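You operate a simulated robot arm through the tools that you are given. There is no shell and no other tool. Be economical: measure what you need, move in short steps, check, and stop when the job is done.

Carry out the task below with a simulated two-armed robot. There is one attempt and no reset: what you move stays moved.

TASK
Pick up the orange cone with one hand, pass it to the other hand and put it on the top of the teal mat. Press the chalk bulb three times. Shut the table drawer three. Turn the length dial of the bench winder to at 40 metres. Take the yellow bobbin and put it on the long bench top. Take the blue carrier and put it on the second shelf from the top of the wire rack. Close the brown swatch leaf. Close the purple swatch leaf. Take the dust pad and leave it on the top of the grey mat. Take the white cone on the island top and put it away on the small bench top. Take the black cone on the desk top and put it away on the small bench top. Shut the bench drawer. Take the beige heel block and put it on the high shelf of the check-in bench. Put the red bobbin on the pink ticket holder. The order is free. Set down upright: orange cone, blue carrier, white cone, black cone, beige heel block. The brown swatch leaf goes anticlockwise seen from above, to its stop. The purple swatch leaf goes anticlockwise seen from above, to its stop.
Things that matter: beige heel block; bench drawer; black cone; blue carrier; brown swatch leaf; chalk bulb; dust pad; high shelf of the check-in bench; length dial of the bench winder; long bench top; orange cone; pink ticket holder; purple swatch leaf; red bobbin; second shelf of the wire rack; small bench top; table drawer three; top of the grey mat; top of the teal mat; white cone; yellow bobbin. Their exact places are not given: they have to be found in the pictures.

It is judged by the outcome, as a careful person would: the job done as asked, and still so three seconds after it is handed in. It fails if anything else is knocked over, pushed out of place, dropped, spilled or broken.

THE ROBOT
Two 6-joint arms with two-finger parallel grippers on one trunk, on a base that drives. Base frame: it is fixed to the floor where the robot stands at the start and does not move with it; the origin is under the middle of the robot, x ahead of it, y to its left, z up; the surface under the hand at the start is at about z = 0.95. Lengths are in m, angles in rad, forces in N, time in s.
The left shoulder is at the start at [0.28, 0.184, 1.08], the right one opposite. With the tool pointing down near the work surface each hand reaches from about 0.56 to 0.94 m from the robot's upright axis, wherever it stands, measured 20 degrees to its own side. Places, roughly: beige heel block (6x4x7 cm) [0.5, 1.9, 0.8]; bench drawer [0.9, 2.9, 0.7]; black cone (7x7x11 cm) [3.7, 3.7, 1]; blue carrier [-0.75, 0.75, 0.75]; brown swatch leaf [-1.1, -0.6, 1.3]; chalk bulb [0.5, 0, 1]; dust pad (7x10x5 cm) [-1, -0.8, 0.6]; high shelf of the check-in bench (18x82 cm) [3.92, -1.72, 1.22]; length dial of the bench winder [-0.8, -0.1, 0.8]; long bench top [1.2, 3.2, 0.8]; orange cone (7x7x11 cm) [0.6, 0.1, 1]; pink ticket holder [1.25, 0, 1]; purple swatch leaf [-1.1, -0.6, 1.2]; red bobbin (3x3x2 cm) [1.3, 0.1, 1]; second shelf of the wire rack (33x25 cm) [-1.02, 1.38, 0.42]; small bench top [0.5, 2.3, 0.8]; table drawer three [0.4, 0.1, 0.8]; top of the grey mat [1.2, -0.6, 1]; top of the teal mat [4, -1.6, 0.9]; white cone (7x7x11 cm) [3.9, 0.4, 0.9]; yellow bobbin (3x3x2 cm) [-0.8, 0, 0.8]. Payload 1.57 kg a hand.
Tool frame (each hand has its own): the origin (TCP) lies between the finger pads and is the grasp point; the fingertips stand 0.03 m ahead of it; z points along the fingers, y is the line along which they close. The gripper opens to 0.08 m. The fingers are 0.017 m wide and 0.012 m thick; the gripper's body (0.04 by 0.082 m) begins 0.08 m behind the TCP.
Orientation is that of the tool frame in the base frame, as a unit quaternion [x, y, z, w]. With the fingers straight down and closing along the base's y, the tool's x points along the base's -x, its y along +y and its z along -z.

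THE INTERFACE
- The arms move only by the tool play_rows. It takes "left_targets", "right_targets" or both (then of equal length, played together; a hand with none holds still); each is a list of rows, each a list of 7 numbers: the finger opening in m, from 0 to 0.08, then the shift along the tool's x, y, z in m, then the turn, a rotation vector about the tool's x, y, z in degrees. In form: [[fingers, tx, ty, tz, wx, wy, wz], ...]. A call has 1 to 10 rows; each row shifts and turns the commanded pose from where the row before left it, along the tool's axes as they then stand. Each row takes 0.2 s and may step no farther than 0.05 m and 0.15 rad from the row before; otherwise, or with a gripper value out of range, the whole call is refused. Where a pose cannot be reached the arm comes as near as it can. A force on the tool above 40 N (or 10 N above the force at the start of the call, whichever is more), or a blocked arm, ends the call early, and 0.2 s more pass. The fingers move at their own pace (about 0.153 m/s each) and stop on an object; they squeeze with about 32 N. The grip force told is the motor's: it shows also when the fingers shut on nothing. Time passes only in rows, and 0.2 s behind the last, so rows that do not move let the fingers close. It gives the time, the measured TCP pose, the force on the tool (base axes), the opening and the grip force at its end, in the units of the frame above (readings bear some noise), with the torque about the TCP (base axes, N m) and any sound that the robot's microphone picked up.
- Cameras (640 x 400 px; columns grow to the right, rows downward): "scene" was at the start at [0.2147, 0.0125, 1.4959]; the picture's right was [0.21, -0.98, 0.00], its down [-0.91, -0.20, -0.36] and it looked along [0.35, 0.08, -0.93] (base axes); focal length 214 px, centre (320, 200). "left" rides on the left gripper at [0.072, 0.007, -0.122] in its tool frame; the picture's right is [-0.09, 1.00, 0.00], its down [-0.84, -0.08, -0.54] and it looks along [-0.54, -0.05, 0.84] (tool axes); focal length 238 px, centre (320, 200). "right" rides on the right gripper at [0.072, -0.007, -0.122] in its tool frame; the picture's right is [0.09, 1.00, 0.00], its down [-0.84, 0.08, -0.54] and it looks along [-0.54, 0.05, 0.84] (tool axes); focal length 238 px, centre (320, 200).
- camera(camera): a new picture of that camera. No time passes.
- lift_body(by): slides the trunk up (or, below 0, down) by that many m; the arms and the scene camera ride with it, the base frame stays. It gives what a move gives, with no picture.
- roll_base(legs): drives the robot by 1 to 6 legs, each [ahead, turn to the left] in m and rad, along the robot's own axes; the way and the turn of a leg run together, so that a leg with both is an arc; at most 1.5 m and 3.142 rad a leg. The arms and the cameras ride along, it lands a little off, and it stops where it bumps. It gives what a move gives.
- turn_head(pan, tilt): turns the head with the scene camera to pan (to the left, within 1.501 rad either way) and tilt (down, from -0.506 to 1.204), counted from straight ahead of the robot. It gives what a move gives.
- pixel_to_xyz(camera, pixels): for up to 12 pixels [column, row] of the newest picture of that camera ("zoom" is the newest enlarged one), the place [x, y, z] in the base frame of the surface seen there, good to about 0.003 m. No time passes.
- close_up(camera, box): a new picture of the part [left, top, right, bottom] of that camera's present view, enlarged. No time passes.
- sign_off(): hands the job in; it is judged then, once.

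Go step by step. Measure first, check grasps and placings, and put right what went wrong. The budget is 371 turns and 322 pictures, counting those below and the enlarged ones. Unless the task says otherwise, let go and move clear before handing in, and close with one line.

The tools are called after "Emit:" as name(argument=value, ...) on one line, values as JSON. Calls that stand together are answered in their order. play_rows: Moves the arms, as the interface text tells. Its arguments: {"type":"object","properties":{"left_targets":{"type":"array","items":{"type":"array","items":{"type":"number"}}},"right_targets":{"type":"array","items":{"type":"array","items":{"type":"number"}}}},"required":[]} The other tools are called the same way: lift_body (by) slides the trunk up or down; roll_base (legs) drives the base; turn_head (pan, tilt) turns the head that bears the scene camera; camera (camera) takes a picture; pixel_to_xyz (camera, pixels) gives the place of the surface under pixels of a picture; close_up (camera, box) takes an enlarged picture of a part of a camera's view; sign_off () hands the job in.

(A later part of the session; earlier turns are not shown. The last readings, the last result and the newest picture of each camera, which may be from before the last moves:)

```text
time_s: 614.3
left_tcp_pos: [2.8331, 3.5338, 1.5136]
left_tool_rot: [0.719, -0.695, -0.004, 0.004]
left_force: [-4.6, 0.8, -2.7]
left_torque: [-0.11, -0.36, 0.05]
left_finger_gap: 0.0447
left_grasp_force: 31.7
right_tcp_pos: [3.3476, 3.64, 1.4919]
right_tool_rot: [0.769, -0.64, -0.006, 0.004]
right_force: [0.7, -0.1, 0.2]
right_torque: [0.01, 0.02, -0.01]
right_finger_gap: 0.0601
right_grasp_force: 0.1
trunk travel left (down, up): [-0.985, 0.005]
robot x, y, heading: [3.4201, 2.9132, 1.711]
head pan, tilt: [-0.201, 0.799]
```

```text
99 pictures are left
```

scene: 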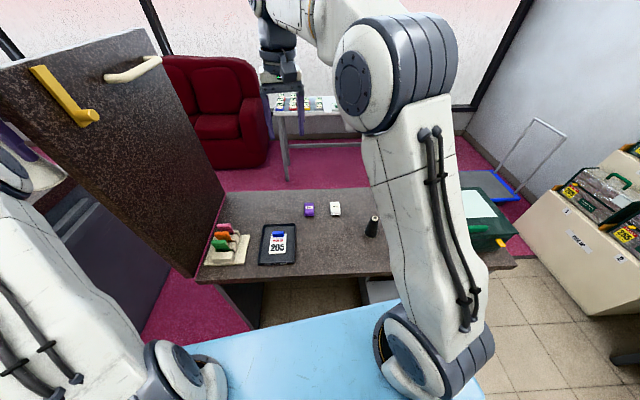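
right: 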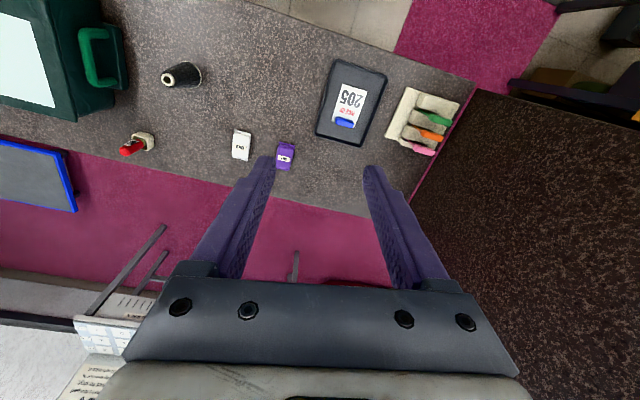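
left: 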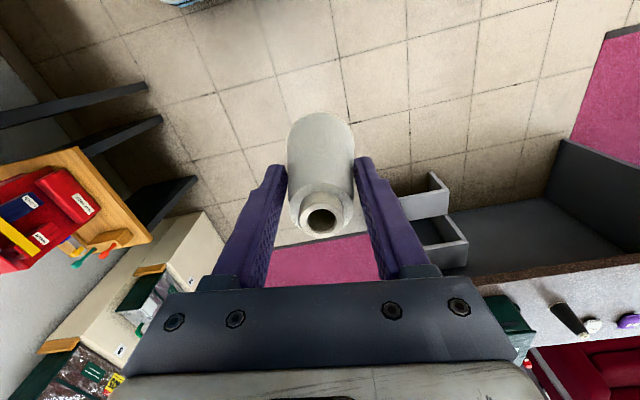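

The left hand touched the raised counter flap on the left during the turn. I'll reverse the turn slightly and inspect.

Emit:
roll_base(legs=[[0, 0.12]])

Emit:
camera(camera="left")

Emit:
turn_head(pan=0.6, tilt=0.4)

Emit:
camera(camera="scene")

```text
time_s: 615.3
left_tcp_pos: [2.7607, 3.4585, 1.514]
left_tool_rot: [0.76, -0.65, -0.004, 0.004]
left_force: [0.6, 0.2, -2.4]
left_torque: [-0.01, -0.04, 0.02]
left_finger_gap: 0.0449
left_grasp_force: 32.2
right_tcp_pos: [3.2601, 3.6258, 1.4919]
right_tool_rot: [0.806, -0.592, -0.005, 0.004]
right_force: [-0.7, -0.9, -0.9]
right_torque: [-0.04, -0.01, -0.03]
right_finger_gap: 0.0599
right_grasp_force: 0.1
trunk travel left (down, up): [-0.985, 0.005]
robot x, y, heading: [3.4205, 2.9167, 1.84]
head pan, tilt: [-0.201, 0.799]
```

```text
98 pictures are left
```

left: 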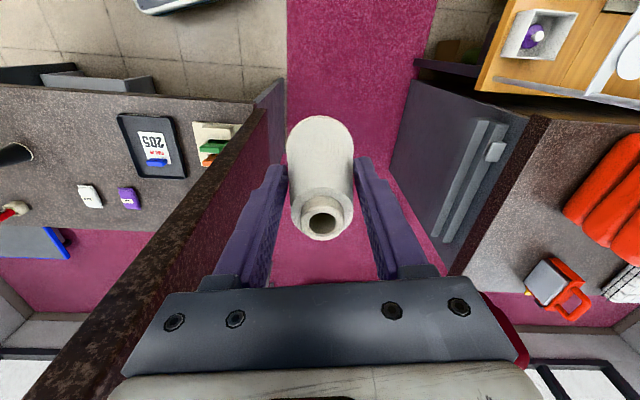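

```text
time_s: 616.4
left_tcp_pos: [2.7618, 3.4589, 1.5134]
left_tool_rot: [0.76, -0.65, -0.004, 0.004]
left_force: [0.2, -0.3, -0.9]
left_torque: [0.0, 0.05, -0.01]
left_finger_gap: 0.0451
left_grasp_force: 31.7
right_tcp_pos: [3.2617, 3.6246, 1.4925]
right_tool_rot: [0.807, -0.591, -0.005, 0.004]
right_force: [-0.5, 0.5, 0.1]
right_torque: [-0.03, 0.02, -0.02]
right_finger_gap: 0.0598
right_grasp_force: 0.0
trunk travel left (down, up): [-0.985, 0.005]
robot x, y, heading: [3.4185, 2.9182, 1.835]
head pan, tilt: [0.6, 0.4]
```

```text
97 pictures are left
```

scene: 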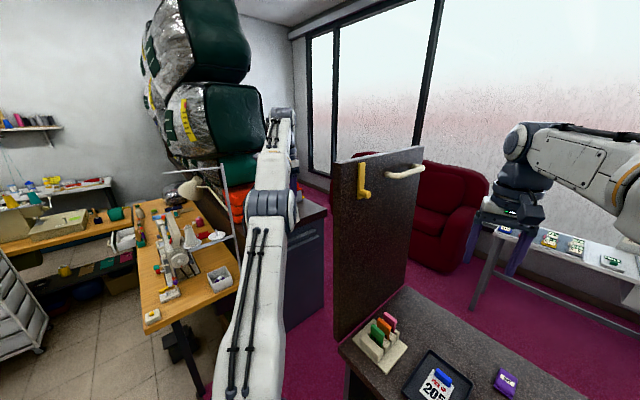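

Emit:
pixel_to_xyz(camera="scene", pixels=[[340, 170], [425, 145], [345, 320], [400, 280], [360, 240], [390, 200], [363, 180], [405, 170]])

Emit:
close_up(camera="scene", box=[310, 120, 480, 350])

```text
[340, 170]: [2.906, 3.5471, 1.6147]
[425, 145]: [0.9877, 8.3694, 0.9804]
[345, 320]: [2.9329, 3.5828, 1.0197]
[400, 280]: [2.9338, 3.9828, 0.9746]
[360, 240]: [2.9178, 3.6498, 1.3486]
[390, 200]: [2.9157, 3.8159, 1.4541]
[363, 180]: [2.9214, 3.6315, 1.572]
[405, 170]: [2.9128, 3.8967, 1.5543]
```

```text
1.74 times, centred on (395, 235) of scene
```

zoom: 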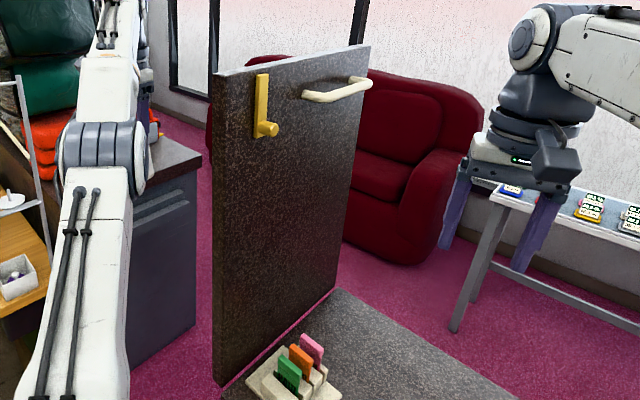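

The flap is still resting past vertical, unharmed. I'll back up a little, tuck the left hand inward, then turn and approach again.

Emit:
roll_base(legs=[[-0.1, 0]])

Emit:
play_rows(left_targets=[[0.02, 0, -0.044, 0, 0, 0, 0], [0.02, 0, -0.044, 0, 0, 0, 0], [0.02, 0, -0.044, 0, 0, 0, 0], [0.02, 0, -0.044, 0, 0, 0, 0], [0.02, 0, -0.044, 0, 0, 0, 0]], right_targets=[[0.075, 0, -0.044, 0, 0, 0, 0], [0.075, 0, -0.044, 0, 0, 0, 0], [0.075, 0, -0.044, 0, 0, 0, 0], [0.075, 0, -0.044, 0, 0, 0, 0], [0.075, 0, -0.02, 0, 0, 0, 0]])

Emit:
roll_base(legs=[[0, -0.44], [0.13, 0]])

Emit:
lift_body(by=-0.2)

Emit:
camera(camera="right")

```text
time_s: 617.6
left_tcp_pos: [2.789, 3.3619, 1.5154]
left_tool_rot: [0.76, -0.65, -0.006, 0.004]
left_force: [0.2, 1.2, -2.0]
left_torque: [-0.01, -0.03, -0.03]
left_finger_gap: 0.0449
left_grasp_force: 32.2
right_tcp_pos: [3.2877, 3.5288, 1.4915]
right_tool_rot: [0.807, -0.591, -0.005, 0.005]
right_force: [0.4, 0.1, -0.6]
right_torque: [0.0, 0.05, -0.01]
right_finger_gap: 0.06
right_grasp_force: 0.0
trunk travel left (down, up): [-0.985, 0.005]
robot x, y, heading: [3.4475, 2.8201, 1.836]
head pan, tilt: [0.6, 0.4]
```

```text
time_s: 618.8
left_tcp_pos: [3.0086, 3.3962, 1.5134]
left_tool_rot: [0.76, -0.649, -0.005, 0.003]
left_force: [0.5, -0.2, -2.1]
left_torque: [0.01, -0.01, 0.0]
left_finger_gap: 0.0448
left_grasp_force: 31.9
right_tcp_pos: [3.4741, 3.5898, 1.4885]
right_tool_rot: [0.807, -0.591, -0.005, 0.004]
right_force: [-0.7, -1.3, -0.1]
right_torque: [0.02, 0.01, -0.02]
right_finger_gap: 0.0751
right_grasp_force: 0.0
trunk travel left (down, up): [-0.985, 0.005]
robot x, y, heading: [3.4481, 2.8162, 1.837]
head pan, tilt: [0.6, 0.4]
```

```text
time_s: 621.4
left_tcp_pos: [3.325, 3.6604, 1.5123]
left_tool_rot: [-0.596, 0.803, 0.005, -0.003]
left_force: [0.9, 1.8, -0.5]
left_torque: [0.0, -0.03, -0.04]
left_finger_gap: 0.0449
left_grasp_force: 31.8
right_tcp_pos: [3.8295, 3.6324, 1.4884]
right_tool_rot: [-0.654, 0.757, 0.005, -0.003]
right_force: [0.0, -0.1, -0.4]
right_torque: [0.0, 0.0, 0.02]
right_finger_gap: 0.0749
right_grasp_force: 0.0
trunk travel left (down, up): [-0.985, 0.005]
robot x, y, heading: [3.4704, 2.9504, 1.388]
head pan, tilt: [0.6, 0.4]
```

```text
time_s: 623.5
left_tcp_pos: [3.3261, 3.6605, 1.3131]
left_tool_rot: [-0.596, 0.803, 0.005, -0.003]
left_force: [0.3, 0.2, -1.8]
left_torque: [-0.01, 0.0, 0.01]
left_finger_gap: 0.0447
left_grasp_force: 32.2
right_tcp_pos: [3.83, 3.6307, 1.2888]
right_tool_rot: [-0.654, 0.757, 0.006, -0.003]
right_force: [0.0, 0.1, 0.1]
right_torque: [0.01, -0.03, 0.01]
right_finger_gap: 0.0749
right_grasp_force: 0.0
trunk travel left (down, up): [-0.785, 0.205]
robot x, y, heading: [3.4701, 2.9511, 1.389]
head pan, tilt: [0.6, 0.4]
```

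```text
95 pictures are left
```

right: 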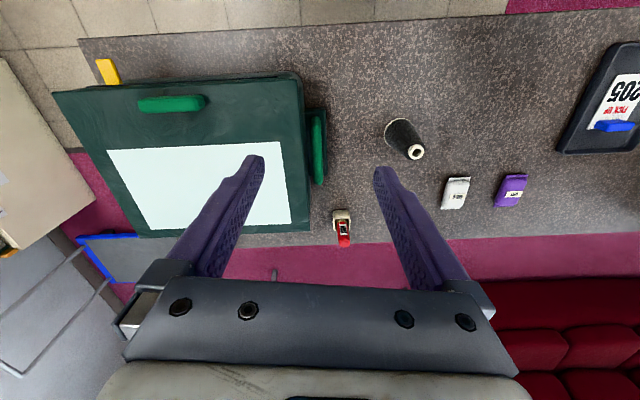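

Emit:
pixel_to_xyz(camera="right", pixels=[[417, 152], [388, 130], [404, 120], [398, 140], [414, 130], [395, 122], [455, 190], [400, 175], [320, 150]])

Emit:
close_up(camera="right", box=[360, 90, 460, 180])

```text
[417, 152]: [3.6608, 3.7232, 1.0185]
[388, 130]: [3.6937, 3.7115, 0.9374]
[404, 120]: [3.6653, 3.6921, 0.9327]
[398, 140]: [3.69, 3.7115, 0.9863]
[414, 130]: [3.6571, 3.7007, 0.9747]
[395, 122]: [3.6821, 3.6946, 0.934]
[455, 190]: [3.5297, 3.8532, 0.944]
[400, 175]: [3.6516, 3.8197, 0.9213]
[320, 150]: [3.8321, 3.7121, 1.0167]
```

```text
4.44 times, centred on (410, 135) of right
```

zoom: 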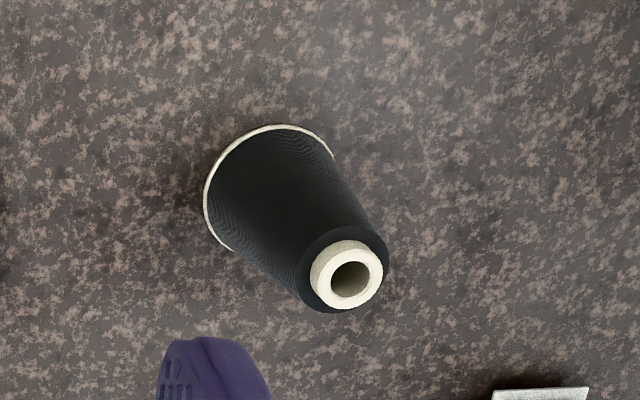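

The black cone's axis is ≈(3.665,3.722), base z 0.935. Moving over it.

Emit:
play_rows(right_targets=[[0.075, -0.0165, 0.0442, 0, 0, 0, 0], [0.075, -0.0165, 0.0442, 0, 0, 0, 0], [0.075, -0.0165, 0.0442, 0, 0, 0, 0], [0.075, -0.0165, 0.0442, 0, 0, 0, 0], [0.075, 0, 0, 0.045, 0, 0, 0], [0.075, 0, 0, 0.045, 0, 0, 0], [0.075, 0, 0, 0.045, 0, 0, 0], [0.075, 0, 0, 0.04, 0, 0, 0]])

Emit:
camera(camera="right")

Emit:
pixel_to_xyz(camera="right", pixels=[[300, 120], [320, 120], [340, 120], [320, 140], [320, 105], [305, 130], [335, 130]])

```text
time_s: 625.3
left_tcp_pos: [3.3259, 3.6601, 1.3133]
left_tool_rot: [-0.596, 0.803, 0.005, -0.003]
left_force: [0.3, -0.4, -1.3]
left_torque: [-0.03, 0.0, 0.03]
left_finger_gap: 0.0447
left_grasp_force: 31.7
right_tcp_pos: [3.6622, 3.7233, 1.113]
right_tool_rot: [-0.654, 0.757, 0.006, -0.002]
right_force: [0.7, -0.8, 0.1]
right_torque: [0.02, -0.01, 0.01]
right_finger_gap: 0.0749
right_grasp_force: 0.0
trunk travel left (down, up): [-0.785, 0.205]
robot x, y, heading: [3.4697, 2.95, 1.388]
head pan, tilt: [0.6, 0.4]
```

```text
93 pictures are left
```

right: 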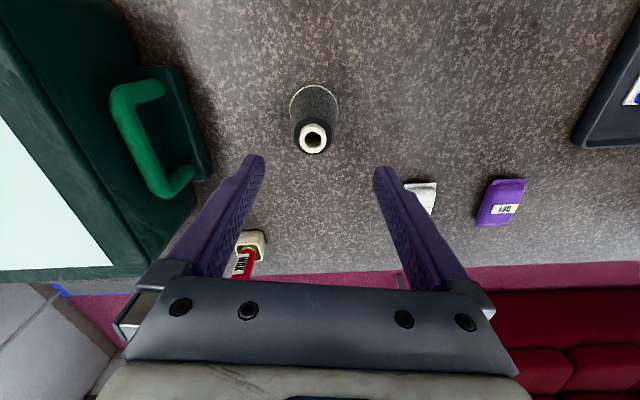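

```text
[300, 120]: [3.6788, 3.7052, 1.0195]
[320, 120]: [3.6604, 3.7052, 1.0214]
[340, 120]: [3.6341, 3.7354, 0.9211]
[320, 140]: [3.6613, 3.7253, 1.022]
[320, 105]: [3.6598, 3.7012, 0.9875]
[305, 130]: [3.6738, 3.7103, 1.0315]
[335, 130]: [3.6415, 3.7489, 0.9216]
```

Emit:
play_rows(right_targets=[[0.075, 0, -0.005, 0.04, 0, 0, 0], [0.075, 0, 0, 0.04, 0, 0, 0], [0.075, 0, 0, 0.026, 0, 0, 0], [0.02, 0, 0, 0, 0, 0, 0], [0.02, 0, 0, 0, 0, 0, 0], [0.02, 0, 0, 0, 0, 0, 0]])

Emit:
camera(camera="right")

```text
time_s: 626.7
left_tcp_pos: [3.3255, 3.6613, 1.3139]
left_tool_rot: [-0.596, 0.803, 0.006, -0.003]
left_force: [-0.7, -0.2, -1.5]
left_torque: [0.0, 0.02, 0.02]
left_finger_gap: 0.0447
left_grasp_force: 32.2
right_tcp_pos: [3.6638, 3.7231, 1.0101]
right_tool_rot: [-0.654, 0.756, 0.006, -0.003]
right_force: [-0.2, -0.3, -0.9]
right_torque: [0.05, 0.04, -0.04]
right_finger_gap: 0.0448
right_grasp_force: 32.1
trunk travel left (down, up): [-0.785, 0.205]
robot x, y, heading: [3.4706, 2.9498, 1.387]
head pan, tilt: [0.6, 0.4]
```

```text
92 pictures are left
```

right: 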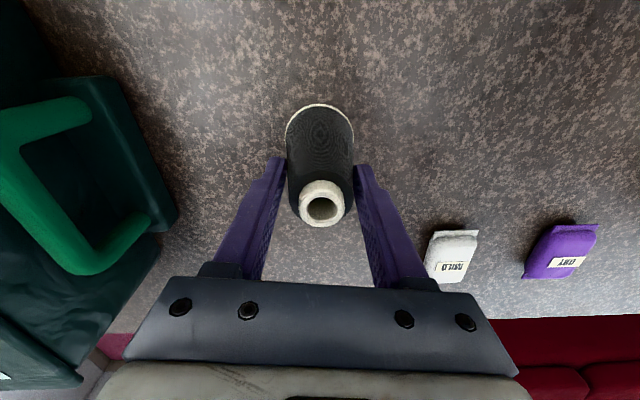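

Gripped (gap 0.0448). I'll lift, raise the trunk, turn clockwise (avoiding the flap) and drive to the bench area.

Emit:
play_rows(right_targets=[[0.02, 0, 0, -0.02, 0, 0, 0], [0.02, 0, 0, -0.04, 0, 0, 0], [0.02, 0, 0, -0.045, 0, 0, 0], [0.02, 0, 0, -0.045, 0, 0, 0], [0.02, 0, 0, -0.045, 0, 0, 0], [0.02, 0, 0, -0.045, 0, 0, 0], [0.02, 0.01, 0, -0.045, 0, 0, 0]])

Emit:
lift_body(by=0.2)

Emit:
roll_base(legs=[[0, -2.1], [0, -2.12], [1.0, 0], [0.75, 0], [0, -0.31]])

Emit:
turn_head(pan=0, tilt=0.6)

Emit:
camera(camera="scene")

```text
time_s: 628.3
left_tcp_pos: [3.3259, 3.6608, 1.3126]
left_tool_rot: [-0.596, 0.803, 0.006, -0.003]
left_force: [0.7, 0.4, -1.5]
left_torque: [-0.04, 0.03, 0.0]
left_finger_gap: 0.0446
left_grasp_force: 31.9
right_tcp_pos: [3.671, 3.7107, 1.2949]
right_tool_rot: [-0.654, 0.757, 0.005, -0.002]
right_force: [-0.6, 0.2, -1.7]
right_torque: [-0.04, 0.01, 0.01]
right_finger_gap: 0.0448
right_grasp_force: 31.3
trunk travel left (down, up): [-0.785, 0.205]
robot x, y, heading: [3.4734, 2.9507, 1.389]
head pan, tilt: [0.6, 0.4]
```

```text
time_s: 630.5
left_tcp_pos: [3.3249, 3.66, 1.5131]
left_tool_rot: [-0.596, 0.803, 0.005, -0.003]
left_force: [-0.7, 0.6, -0.8]
left_torque: [-0.02, -0.01, -0.03]
left_finger_gap: 0.0448
left_grasp_force: 32.2
right_tcp_pos: [3.6695, 3.7105, 1.4944]
right_tool_rot: [-0.654, 0.756, 0.006, -0.003]
right_force: [-0.7, 0.4, -1.3]
right_torque: [0.0, 0.0, -0.01]
right_finger_gap: 0.0449
right_grasp_force: 32.4
trunk travel left (down, up): [-0.985, 0.005]
robot x, y, heading: [3.4704, 2.9482, 1.383]
head pan, tilt: [0.6, 0.4]
```

```text
time_s: 650.6
left_tcp_pos: [1.1116, 2.0234, 1.5122]
left_tool_rot: [1.0, -0.03, 0.0, 0.006]
left_force: [0.6, 0.7, -1.0]
left_torque: [-0.02, -0.02, 0.01]
left_finger_gap: 0.0445
left_grasp_force: 32.0
right_tcp_pos: [0.9865, 2.3468, 1.4946]
right_tool_rot: [0.999, 0.044, -0.001, 0.006]
right_force: [-0.2, 0.4, -1.0]
right_torque: [-0.02, 0.01, -0.02]
right_finger_gap: 0.0443
right_grasp_force: 32.2
trunk travel left (down, up): [-0.985, 0.005]
robot x, y, heading: [1.7689, 2.3257, -3.092]
head pan, tilt: [0.6, 0.4]
```

```text
time_s: 651.6
left_tcp_pos: [1.112, 2.0215, 1.5134]
left_tool_rot: [0.999, -0.031, -0.001, 0.007]
left_force: [0.9, 0.4, -2.4]
left_torque: [0.01, -0.01, -0.01]
left_finger_gap: 0.0443
left_grasp_force: 31.9
right_tcp_pos: [0.9852, 2.3456, 1.495]
right_tool_rot: [0.999, 0.044, -0.002, 0.007]
right_force: [0.7, -0.1, -1.1]
right_torque: [-0.01, 0.04, 0.0]
right_finger_gap: 0.0444
right_grasp_force: 32.1
trunk travel left (down, up): [-0.985, 0.005]
robot x, y, heading: [1.7719, 2.3277, -3.092]
head pan, tilt: [0.0, 0.6]
```

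```text
91 pictures are left
```

scene: 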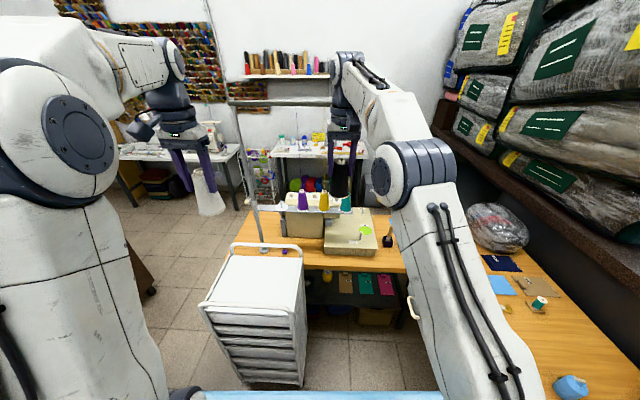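

Emit:
close_up(camera="scene", box=[220, 150, 460, 310])

Emit:
pixel_to_xyz(camera="scene", pixels=[[310, 262], [350, 265], [390, 262], [300, 268], [385, 240], [330, 258], [270, 240], [250, 225], [250, 300], [300, 260]])

Emit:
camera(camera="right")

Emit:
camera(camera="left")

```text
2.50 times, centred on (340, 230) of scene
```

zoom: 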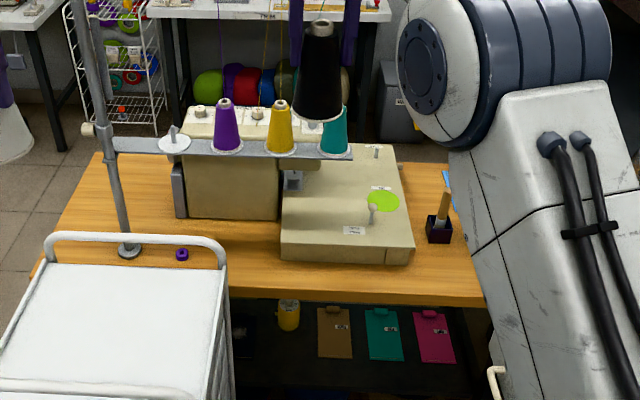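

```text
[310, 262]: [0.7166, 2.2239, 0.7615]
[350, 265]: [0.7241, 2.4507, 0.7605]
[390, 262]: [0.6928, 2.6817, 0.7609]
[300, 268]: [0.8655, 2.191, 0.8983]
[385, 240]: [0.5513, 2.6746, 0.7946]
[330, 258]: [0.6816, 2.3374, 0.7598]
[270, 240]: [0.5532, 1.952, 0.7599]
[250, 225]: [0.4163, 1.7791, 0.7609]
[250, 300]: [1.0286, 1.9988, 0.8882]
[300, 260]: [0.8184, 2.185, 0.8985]
```

```text
89 pictures are left
```

right: 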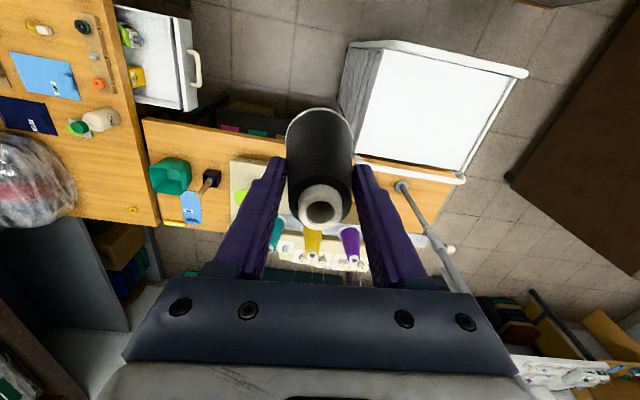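

```text
88 pictures are left
```

left: 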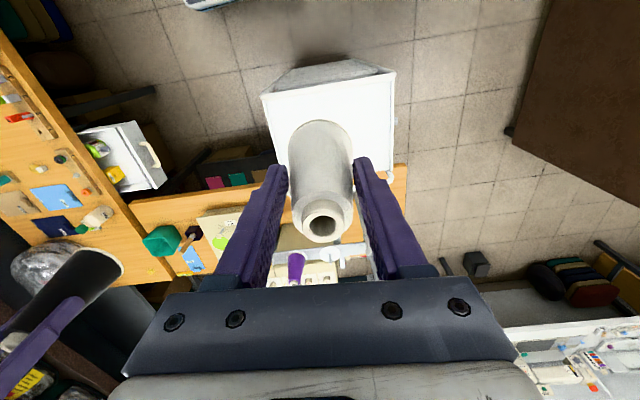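

There's a free zone at the north-east end of the small bench, around (0.68,2.65–2.8). Measuring it and nearby items.

Emit:
pixel_to_xyz(camera="right", pixels=[[150, 125], [200, 140], [180, 145], [225, 150], [212, 175], [165, 165], [150, 150], [190, 200], [240, 165], [145, 120], [190, 60], [185, 105]])

Emit:
close_up(camera="right", box=[90, 0, 290, 240])

```text
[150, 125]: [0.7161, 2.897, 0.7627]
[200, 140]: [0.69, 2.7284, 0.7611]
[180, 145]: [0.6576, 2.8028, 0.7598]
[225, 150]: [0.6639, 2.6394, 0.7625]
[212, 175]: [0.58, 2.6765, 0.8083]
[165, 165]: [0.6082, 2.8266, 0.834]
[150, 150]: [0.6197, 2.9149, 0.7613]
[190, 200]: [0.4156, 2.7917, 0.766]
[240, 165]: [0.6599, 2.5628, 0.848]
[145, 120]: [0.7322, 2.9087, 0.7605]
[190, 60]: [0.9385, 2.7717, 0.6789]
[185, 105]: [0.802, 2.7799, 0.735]
```

```text
1.67 times, centred on (190, 120) of right
```

zoom: 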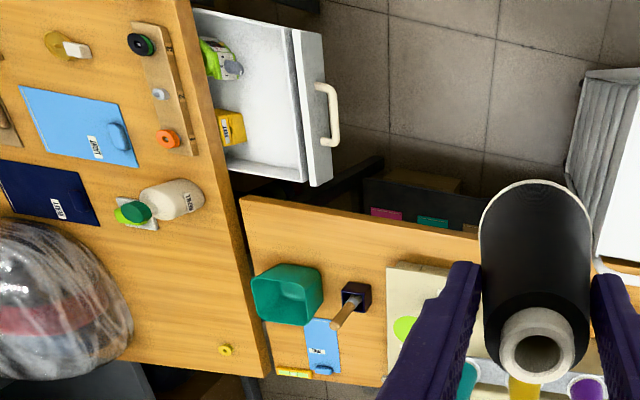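

Emit:
pixel_to_xyz(camera="scene", pixels=[[280, 103], [310, 103], [326, 103], [240, 103], [232, 130], [280, 78], [258, 205], [340, 205]])

Emit:
close_up(camera="scene", box=[210, 60, 370, 220])

```text
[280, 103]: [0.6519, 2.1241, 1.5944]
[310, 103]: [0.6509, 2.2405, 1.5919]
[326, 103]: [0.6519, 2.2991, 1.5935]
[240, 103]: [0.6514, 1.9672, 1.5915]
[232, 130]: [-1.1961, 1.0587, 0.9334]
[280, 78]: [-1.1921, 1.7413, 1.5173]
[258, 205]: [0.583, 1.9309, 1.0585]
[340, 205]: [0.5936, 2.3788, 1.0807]
```

```text
2.50 times, centred on (290, 140) of scene
```

zoom: 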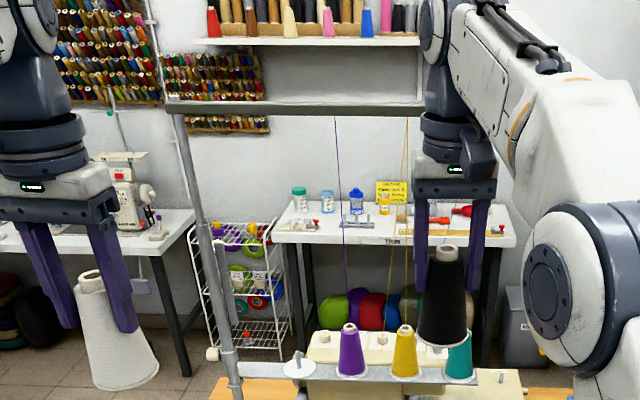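

The thread bar (x≈0.65, z 1.59) ends near y≈2.4, clear of my target zone. I'll retract the right hand a bit, reposition the base, then approach.

Emit:
play_rows(right_targets=[[0.02, 0.04, 0, 0, 0, 0, 0], [0.02, 0.04, 0, 0, 0, 0, 0], [0.02, 0.03, -0.03, 0, 0, 0, 0], [0.02, 0, -0.04, 0, 0, 0, 0], [0.02, 0, -0.04, 0, 0, 0, 0]])

Emit:
roll_base(legs=[[0, -0.48], [0.33, 0], [0, 0.4]])

Emit:
turn_head(pan=-0.2, tilt=0.8)

Emit:
camera(camera="scene")

Emit:
camera(camera="right")

```text
time_s: 652.8
left_tcp_pos: [1.1128, 2.0217, 1.5125]
left_tool_rot: [1.0, -0.03, -0.002, 0.006]
left_force: [-0.9, -0.2, -1.7]
left_torque: [0.01, 0.0, 0.0]
left_finger_gap: 0.0444
left_grasp_force: 31.5
right_tcp_pos: [1.0854, 2.4649, 1.4933]
right_tool_rot: [0.999, 0.045, -0.001, 0.006]
right_force: [0.6, -0.5, -1.5]
right_torque: [0.01, -0.02, 0.03]
right_finger_gap: 0.0443
right_grasp_force: 32.2
trunk travel left (down, up): [-0.985, 0.005]
robot x, y, heading: [1.7705, 2.3244, -3.091]
head pan, tilt: [0.0, 0.6]
```

```text
time_s: 657.6
left_tcp_pos: [0.7973, 2.2007, 1.5136]
left_tool_rot: [0.998, -0.064, -0.002, 0.006]
left_force: [0.0, -0.4, -1.0]
left_torque: [0.02, -0.05, 0.01]
left_finger_gap: 0.0437
left_grasp_force: 31.7
right_tcp_pos: [0.8014, 2.645, 1.4938]
right_tool_rot: [1.0, 0.009, -0.002, 0.006]
right_force: [0.8, -0.2, -1.7]
right_torque: [0.02, -0.01, 0.03]
right_finger_gap: 0.0444
right_grasp_force: 32.1
trunk travel left (down, up): [-0.985, 0.005]
robot x, y, heading: [1.4752, 2.4599, 3.122]
head pan, tilt: [0.0, 0.6]
```

```text
time_s: 658.3
left_tcp_pos: [0.7962, 2.2011, 1.5126]
left_tool_rot: [0.998, -0.065, -0.001, 0.005]
left_force: [0.9, 0.3, -1.8]
left_torque: [0.0, -0.03, 0.0]
left_finger_gap: 0.0438
left_grasp_force: 31.7
right_tcp_pos: [0.7995, 2.6449, 1.4938]
right_tool_rot: [1.0, 0.01, -0.002, 0.006]
right_force: [-0.6, 0.0, -1.3]
right_torque: [0.0, 0.0, 0.01]
right_finger_gap: 0.0443
right_grasp_force: 32.1
trunk travel left (down, up): [-0.985, 0.005]
robot x, y, heading: [1.4765, 2.4632, 3.12]
head pan, tilt: [-0.201, 0.799]
```

```text
85 pictures are left
```

scene: 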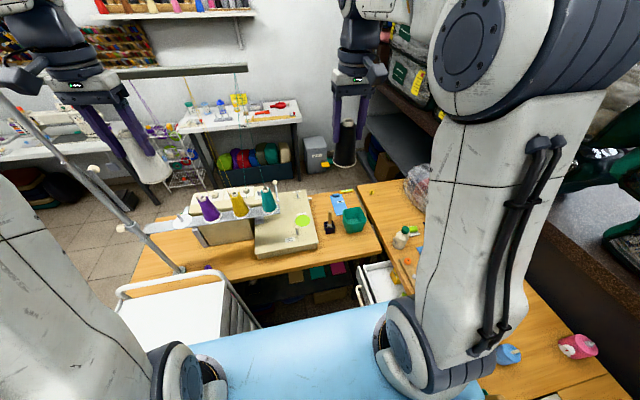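

```text
84 pictures are left
```

right: 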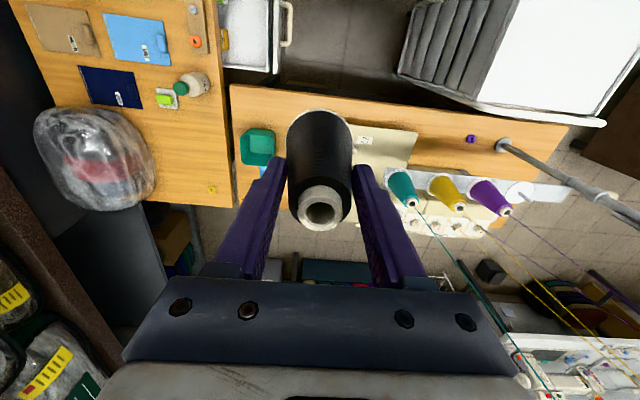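

Right hand to (0.69,2.755), then lower the trunk 0.35.

Emit:
play_rows(right_targets=[[0.02, -0.027, -0.028, 0, 0, 0, 0], [0.02, -0.027, -0.028, 0, 0, 0, 0], [0.02, -0.027, -0.028, 0, 0, 0, 0], [0.02, -0.027, -0.028, 0, 0, 0, 0]], left_targets=[[0.02, 0.03, 0, 0, 0, 0, 0], [0.02, 0.03, 0, 0, 0, 0, 0], [0.02, 0, 0, 0, 0, 0, 0], [0.02, 0, 0, 0, 0, 0, 0]])

Emit:
lift_body(by=-0.3)

Emit:
camera(camera="right")

```text
time_s: 659.3
left_tcp_pos: [0.8606, 2.1964, 1.513]
left_tool_rot: [0.998, -0.064, -0.001, 0.006]
left_force: [-0.3, -0.1, -1.6]
left_torque: [0.0, -0.04, 0.04]
left_finger_gap: 0.0439
left_grasp_force: 31.6
right_tcp_pos: [0.6899, 2.7544, 1.4912]
right_tool_rot: [1.0, 0.01, 0.0, 0.006]
right_force: [0.4, 0.4, -1.1]
right_torque: [0.01, -0.03, -0.03]
right_finger_gap: 0.0442
right_grasp_force: 31.8
trunk travel left (down, up): [-0.985, 0.005]
robot x, y, heading: [1.4737, 2.458, 3.121]
head pan, tilt: [-0.201, 0.799]
```

```text
time_s: 662.3
left_tcp_pos: [0.8617, 2.1938, 1.2151]
left_tool_rot: [0.998, -0.064, -0.002, 0.005]
left_force: [-0.5, 0.7, -1.3]
left_torque: [0.03, -0.01, 0.01]
left_finger_gap: 0.0437
left_grasp_force: 31.6
right_tcp_pos: [0.6908, 2.7542, 1.1933]
right_tool_rot: [1.0, 0.01, -0.002, 0.006]
right_force: [0.6, 0.5, -1.4]
right_torque: [0.01, -0.01, -0.03]
right_finger_gap: 0.0446
right_grasp_force: 31.6
trunk travel left (down, up): [-0.685, 0.305]
robot x, y, heading: [1.4764, 2.4589, 3.123]
head pan, tilt: [-0.201, 0.799]
```

```text
83 pictures are left
```

right: 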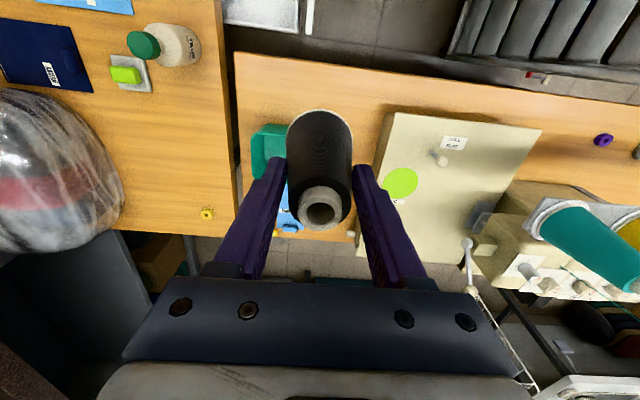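

Emit:
pixel_to_xyz(camera="right", pixels=[[283, 128], [262, 128], [255, 165], [395, 115], [375, 180], [330, 70], [330, 95], [240, 60], [370, 100], [280, 100]])

```text
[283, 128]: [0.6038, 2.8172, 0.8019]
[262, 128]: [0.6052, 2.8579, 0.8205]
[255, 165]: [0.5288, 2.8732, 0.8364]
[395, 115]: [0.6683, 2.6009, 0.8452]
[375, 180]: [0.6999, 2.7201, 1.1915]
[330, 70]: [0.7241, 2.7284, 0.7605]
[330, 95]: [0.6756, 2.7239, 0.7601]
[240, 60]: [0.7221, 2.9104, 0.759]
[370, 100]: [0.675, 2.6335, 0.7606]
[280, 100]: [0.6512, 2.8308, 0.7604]
```

The plate's corner is at (0.668,2.601), so I'll put black at y≈2.80 and white at y≈2.68. Lowering the black cone.

Emit:
play_rows(right_targets=[[0.02, -0.005, -0.046, 0, 0, 0, 0], [0.02, 0, 0, 0.045, 0, 0, 0], [0.02, 0, 0, 0.045, 0, 0, 0], [0.02, 0, 0, 0.045, 0, 0, 0], [0.02, 0, 0, 0.045, 0, 0, 0], [0.02, 0, 0, 0.045, 0, 0, 0], [0.02, 0, 0, 0.045, 0, 0, 0], [0.02, 0, 0, 0.04, 0, 0, 0]])

Emit:
camera(camera="right")

```text
time_s: 664.1
left_tcp_pos: [0.8606, 2.1953, 1.2142]
left_tool_rot: [0.998, -0.065, -0.001, 0.006]
left_force: [0.7, -0.1, -1.7]
left_torque: [-0.02, -0.02, -0.05]
left_finger_gap: 0.0436
left_grasp_force: 31.3
right_tcp_pos: [0.6853, 2.7946, 0.8826]
right_tool_rot: [1.0, 0.01, -0.001, 0.006]
right_force: [0.5, 0.3, -1.7]
right_torque: [0.01, -0.03, -0.01]
right_finger_gap: 0.0442
right_grasp_force: 32.2
right hand out of reach, approached as far as the arm can: row 1
trunk travel left (down, up): [-0.685, 0.305]
robot x, y, heading: [1.4739, 2.4609, 3.123]
head pan, tilt: [-0.201, 0.799]
```

```text
82 pictures are left
```

right: 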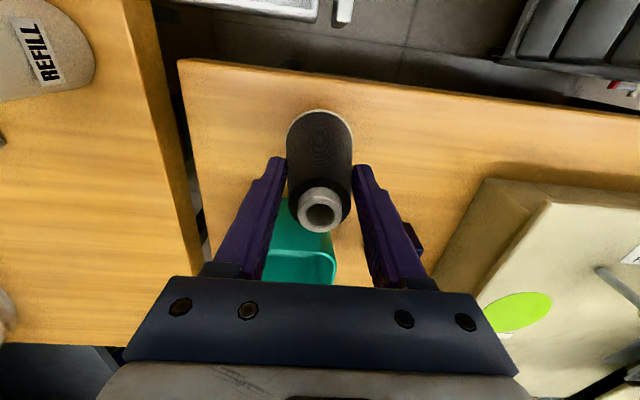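

Emit:
play_rows(right_targets=[[0.02, 0, 0, 0.015, 0, 0, 0], [0.02, 0, 0, 0.01, 0, 0, 0], [0.02, 0, 0, 0.005, 0, 0, 0], [0.02, 0, 0, 0.004, 0, 0, 0]])

```text
time_s: 665.1
left_tcp_pos: [0.8623, 2.1938, 1.2164]
left_tool_rot: [0.998, -0.065, -0.002, 0.006]
left_force: [0.1, -0.5, -1.8]
left_torque: [0.02, -0.01, 0.0]
left_finger_gap: 0.0434
left_grasp_force: 32.1
right_tcp_pos: [0.6874, 2.7941, 0.8501]
right_tool_rot: [1.0, 0.01, -0.003, 0.006]
right_force: [7.7, -0.6, 21.7]
right_torque: [0.23, -0.42, -0.03]
right_finger_gap: 0.0444
right_grasp_force: 31.9
trunk travel left (down, up): [-0.685, 0.305]
robot x, y, heading: [1.4779, 2.4604, 3.123]
head pan, tilt: [-0.201, 0.799]
```

Contact. Release and rise.

Emit:
play_rows(right_targets=[[0.02, 0, 0, -0.0015, 0, 0, 0], [0.06, 0, 0, 0, 0, 0, 0], [0.062, 0, 0, 0, 0, 0, 0], [0.062, 0, 0, -0.03, 0, 0, 0], [0.062, 0, 0, -0.045, 0, 0, 0], [0.062, 0, 0, -0.045, 0, 0, 0], [0.062, 0, 0, -0.045, 0, 0, 0]])

Emit:
camera(camera="right")

```text
time_s: 666.7
left_tcp_pos: [0.86, 2.1945, 1.2143]
left_tool_rot: [0.998, -0.065, -0.001, 0.006]
left_force: [-0.2, 0.3, -2.0]
left_torque: [-0.02, -0.03, 0.02]
left_finger_gap: 0.0436
left_grasp_force: 31.8
right_tcp_pos: [0.6838, 2.7965, 1.0135]
right_tool_rot: [1.0, 0.009, -0.001, 0.006]
right_force: [-0.5, 0.0, -0.5]
right_torque: [0.02, -0.03, -0.02]
right_finger_gap: 0.0622
right_grasp_force: 0.1
trunk travel left (down, up): [-0.685, 0.305]
robot x, y, heading: [1.4736, 2.4557, 3.125]
head pan, tilt: [-0.201, 0.799]
```

```text
81 pictures are left
```

right: 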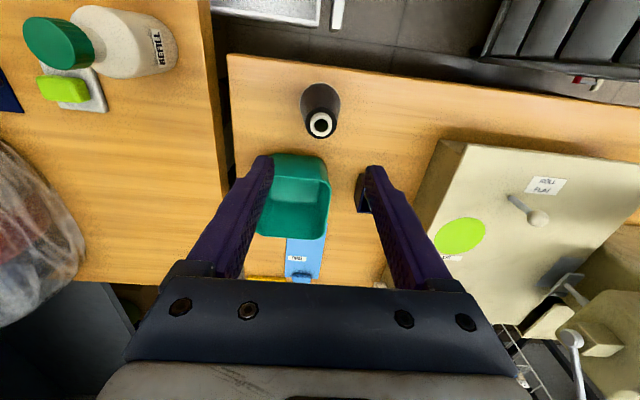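

The black cone stands on the small bench. I'll lift the right arm away and rotate the base right so the left arm can reach y≈2.68.

Emit:
play_rows(right_targets=[[0.06, 0, 0, -0.045, 0, 0, 0], [0.06, 0, 0, -0.045, 0, 0, 0], [0.06, 0, 0, -0.045, 0, 0, 0], [0.06, 0.02, 0, -0.04, 0, 0, 0], [0.06, 0.03, 0, -0.03, 0, 0, 0], [0.06, 0.04, 0, -0.02, 0, 0, 0]])

Emit:
roll_base(legs=[[0, -0.48]])

Emit:
camera(camera="left")

Emit:
camera(camera="scene")

```text
time_s: 668.1
left_tcp_pos: [0.8608, 2.1945, 1.2143]
left_tool_rot: [0.998, -0.065, -0.002, 0.007]
left_force: [-1.3, -0.8, -2.1]
left_torque: [-0.02, -0.05, 0.02]
left_finger_gap: 0.0433
left_grasp_force: 32.2
right_tcp_pos: [0.7807, 2.8005, 1.2388]
right_tool_rot: [1.0, 0.009, -0.002, 0.006]
right_force: [0.2, 0.3, 1.1]
right_torque: [0.01, -0.02, -0.03]
right_finger_gap: 0.0596
right_grasp_force: 0.0
trunk travel left (down, up): [-0.685, 0.305]
robot x, y, heading: [1.4739, 2.4624, 3.125]
head pan, tilt: [-0.201, 0.799]
```

```text
time_s: 669.9
left_tcp_pos: [0.8065, 2.5128, 1.214]
left_tool_rot: [0.953, -0.304, -0.003, 0.005]
left_force: [0.0, -0.2, -2.3]
left_torque: [-0.01, -0.02, 0.03]
left_finger_gap: 0.0431
left_grasp_force: 31.8
right_tcp_pos: [1.0215, 3.0879, 1.2381]
right_tool_rot: [0.973, -0.232, -0.004, 0.006]
right_force: [0.5, 0.0, 0.1]
right_torque: [0.04, 0.01, 0.04]
right_finger_gap: 0.0598
right_grasp_force: 0.0
trunk travel left (down, up): [-0.685, 0.305]
robot x, y, heading: [1.4758, 2.4615, 2.634]
head pan, tilt: [-0.201, 0.799]
```

```text
80 pictures are left
```

left: 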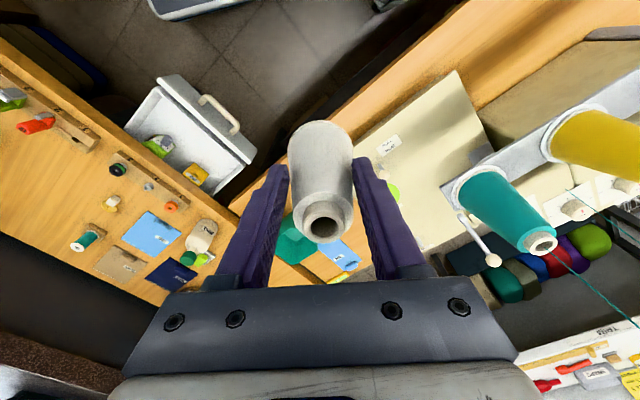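

```text
79 pictures are left
```

scene: 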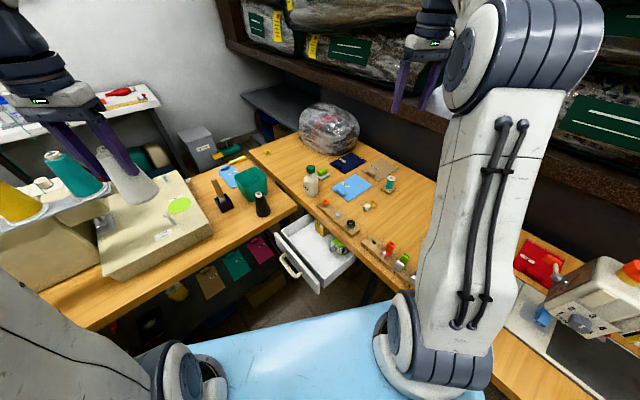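

Moving the white cone over (0.685,2.675) and descending.

Emit:
play_rows(left_targets=[[0.02, -0.0386, -0.0124, 0, 0, 0, 0], [0.02, -0.0386, -0.0124, 0, 0, 0, 0], [0.02, -0.0386, -0.0124, 0, 0, 0, 0], [0.02, -0.0386, -0.0124, 0, 0, 0, 0], [0.02, -0.0386, -0.0124, 0, 0, 0, 0], [0.02, 0, 0, 0.045, 0, 0, 0], [0.02, 0, 0, 0.045, 0, 0, 0], [0.02, 0, 0, 0.045, 0, 0, 0]])

Emit:
camera(camera="left")

```text
time_s: 671.7
left_tcp_pos: [0.6852, 2.6753, 1.0768]
left_tool_rot: [0.953, -0.303, -0.002, 0.005]
left_force: [0.1, 0.4, -1.6]
left_torque: [-0.01, 0.01, -0.01]
left_finger_gap: 0.0432
left_grasp_force: 31.9
right_tcp_pos: [1.0202, 3.0865, 1.2384]
right_tool_rot: [0.973, -0.232, -0.003, 0.005]
right_force: [-0.1, -0.7, -0.8]
right_torque: [0.0, 0.03, 0.03]
right_finger_gap: 0.0599
right_grasp_force: 0.0
trunk travel left (down, up): [-0.685, 0.305]
robot x, y, heading: [1.4728, 2.4629, 2.629]
head pan, tilt: [-0.201, 0.799]
```

```text
78 pictures are left
```

left: 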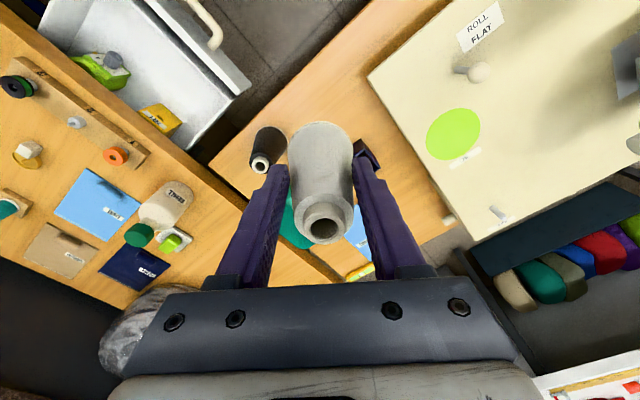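

Emit:
play_rows(left_targets=[[0.02, 0, 0, 0.045, 0, 0, 0], [0.02, 0, 0, 0.045, 0, 0, 0], [0.02, 0, 0, 0.045, 0, 0, 0], [0.02, 0, 0, 0.04, 0, 0, 0], [0.02, 0, 0, 0.02, 0, 0, 0], [0.02, 0, 0, 0.01, 0, 0, 0], [0.02, 0, 0, 0.008, 0, 0, 0]])

Emit:
camera(camera="left")

```text
time_s: 673.3
left_tcp_pos: [0.6833, 2.6714, 0.8659]
left_tool_rot: [0.953, -0.303, -0.002, 0.006]
left_force: [0.5, -0.5, -2.0]
left_torque: [0.0, -0.01, 0.02]
left_finger_gap: 0.0427
left_grasp_force: 32.4
right_tcp_pos: [1.0213, 3.0885, 1.2373]
right_tool_rot: [0.973, -0.231, -0.003, 0.005]
right_force: [0.5, -0.4, 0.0]
right_torque: [-0.03, 0.0, -0.02]
right_finger_gap: 0.0599
right_grasp_force: 0.0
trunk travel left (down, up): [-0.685, 0.305]
robot x, y, heading: [1.4736, 2.4616, 2.635]
head pan, tilt: [-0.201, 0.799]
```

```text
77 pictures are left
```

left: 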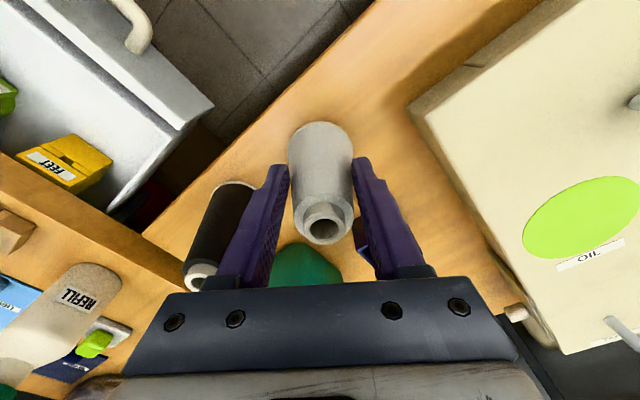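

Emit:
play_rows(left_targets=[[0.02, 0, 0, 0.006, 0, 0, 0], [0.02, 0, 0, 0.004, 0, 0, 0], [0.02, 0, 0, 0.003, 0, 0, 0]])

```text
time_s: 674.1
left_tcp_pos: [0.6823, 2.6721, 0.8541]
left_tool_rot: [0.953, -0.304, -0.004, 0.005]
left_force: [0.0, 0.1, -1.6]
left_torque: [-0.02, -0.02, 0.0]
left_finger_gap: 0.043
left_grasp_force: 31.9
right_tcp_pos: [1.0205, 3.0881, 1.2397]
right_tool_rot: [0.973, -0.232, -0.004, 0.006]
right_force: [-0.6, -0.2, -0.1]
right_torque: [0.0, -0.02, 0.01]
right_finger_gap: 0.06
right_grasp_force: 0.0
trunk travel left (down, up): [-0.685, 0.305]
robot x, y, heading: [1.4758, 2.4639, 2.632]
head pan, tilt: [-0.201, 0.799]
```

Emit:
play_rows(left_targets=[[0.02, 0, 0, 0.003, 0, 0, 0], [0.02, 0, 0, 0.003, 0, 0, 0], [0.02, 0, 0, 0.002, 0, 0, 0]])

```text
time_s: 675.0
left_tcp_pos: [0.6811, 2.6729, 0.8505]
left_tool_rot: [0.953, -0.303, -0.007, 0.006]
left_force: [1.4, -0.8, 13.7]
left_torque: [-0.22, -0.25, 0.07]
left_finger_gap: 0.0427
left_grasp_force: 31.9
right_tcp_pos: [1.0211, 3.087, 1.2388]
right_tool_rot: [0.973, -0.232, -0.003, 0.006]
right_force: [0.5, -0.7, 0.8]
right_torque: [0.0, 0.01, -0.01]
right_finger_gap: 0.0599
right_grasp_force: 0.1
trunk travel left (down, up): [-0.685, 0.305]
robot x, y, heading: [1.4767, 2.4621, 2.633]
head pan, tilt: [-0.201, 0.799]
stopped in row 3 (left hand): the force on the tool passed its limit at 42 N (the readings are from after the stop); the commanded pose is now the measured one
```

Contact. Release and rise.

Emit:
play_rows(left_targets=[[0.02, 0, 0, -0.001, 0, 0, 0], [0.058, 0, 0, 0, 0, 0, 0], [0.06, 0, 0, 0, 0, 0, 0], [0.06, 0, 0, -0.03, 0, 0, 0], [0.06, 0, 0, -0.045, 0, 0, 0], [0.06, 0, 0, -0.045, 0, 0, 0], [0.06, 0, 0, -0.045, 0, 0, 0], [0.06, 0, 0, -0.045, 0, 0, 0]])

Emit:
camera(camera="left")

Emit:
camera(camera="scene")

```text
time_s: 676.8
left_tcp_pos: [0.682, 2.6761, 1.0628]
left_tool_rot: [0.953, -0.304, -0.005, 0.005]
left_force: [-0.4, -0.4, -0.3]
left_torque: [-0.02, 0.01, -0.01]
left_finger_gap: 0.0599
left_grasp_force: 0.0
right_tcp_pos: [1.0202, 3.0879, 1.2382]
right_tool_rot: [0.973, -0.231, -0.003, 0.006]
right_force: [-1.3, 0.4, -0.2]
right_torque: [0.02, -0.02, -0.03]
right_finger_gap: 0.0599
right_grasp_force: 0.0
trunk travel left (down, up): [-0.685, 0.305]
robot x, y, heading: [1.4752, 2.4655, 2.631]
head pan, tilt: [-0.201, 0.799]
```

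```text
76 pictures are left
```

left: 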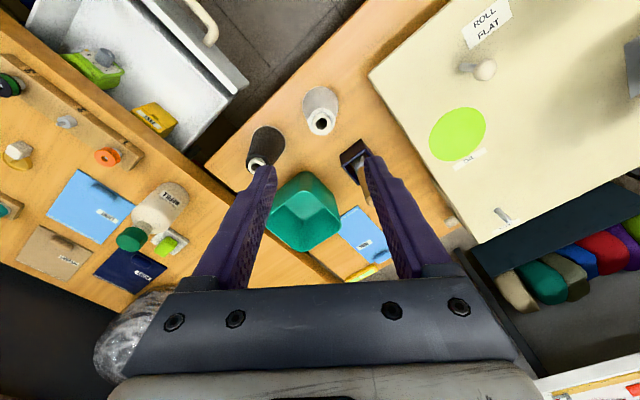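

```text
75 pictures are left
```

scene: 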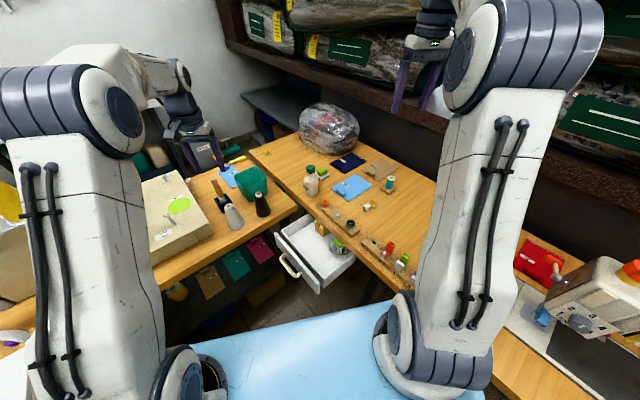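

Both cones stand on the small bench. Only the bench drawer remains; measuring its front and handle.

Emit:
close_up(camera="scene", box=[250, 190, 380, 310])

Emit:
pixel_to_xyz(camera="zoom", pixels=[[170, 255], [250, 330], [300, 330], [190, 345], [165, 320], [215, 400], [260, 390], [220, 290], [350, 380], [230, 140], [420, 260], [130, 235]])

```text
3.33 times, centred on (315, 250) of scene
```

zoom: 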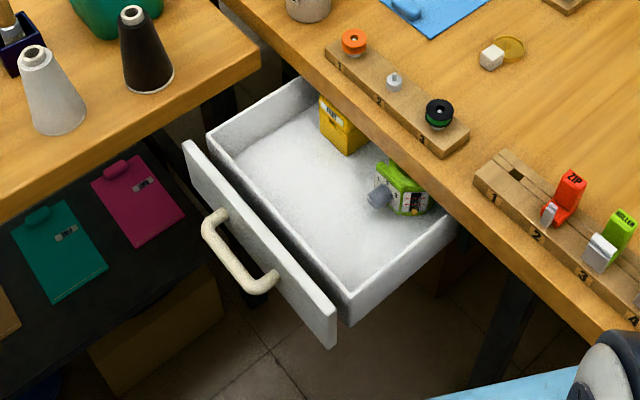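

```text
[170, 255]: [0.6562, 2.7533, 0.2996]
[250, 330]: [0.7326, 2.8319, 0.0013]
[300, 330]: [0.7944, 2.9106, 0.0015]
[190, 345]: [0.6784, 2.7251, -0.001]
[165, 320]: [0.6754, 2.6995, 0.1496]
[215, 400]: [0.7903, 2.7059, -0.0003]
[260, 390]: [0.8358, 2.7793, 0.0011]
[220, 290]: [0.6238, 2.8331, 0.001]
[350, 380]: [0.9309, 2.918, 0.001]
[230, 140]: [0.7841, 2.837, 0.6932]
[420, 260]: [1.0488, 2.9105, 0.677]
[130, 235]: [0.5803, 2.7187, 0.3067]
```

Emit:
pixel_to_xyz(camera="zoom", pixels=[[195, 160], [260, 240], [325, 318], [232, 258], [212, 222], [262, 287], [230, 210], [290, 300], [205, 180], [310, 100], [390, 165]])

```text
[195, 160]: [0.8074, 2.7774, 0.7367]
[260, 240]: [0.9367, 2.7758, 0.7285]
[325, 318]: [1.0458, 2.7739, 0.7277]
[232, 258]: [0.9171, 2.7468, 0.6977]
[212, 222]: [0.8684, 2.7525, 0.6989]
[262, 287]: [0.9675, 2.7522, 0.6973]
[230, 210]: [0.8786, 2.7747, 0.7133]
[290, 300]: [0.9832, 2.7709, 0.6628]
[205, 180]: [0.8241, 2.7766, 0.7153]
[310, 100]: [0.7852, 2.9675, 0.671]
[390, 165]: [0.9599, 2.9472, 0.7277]
```

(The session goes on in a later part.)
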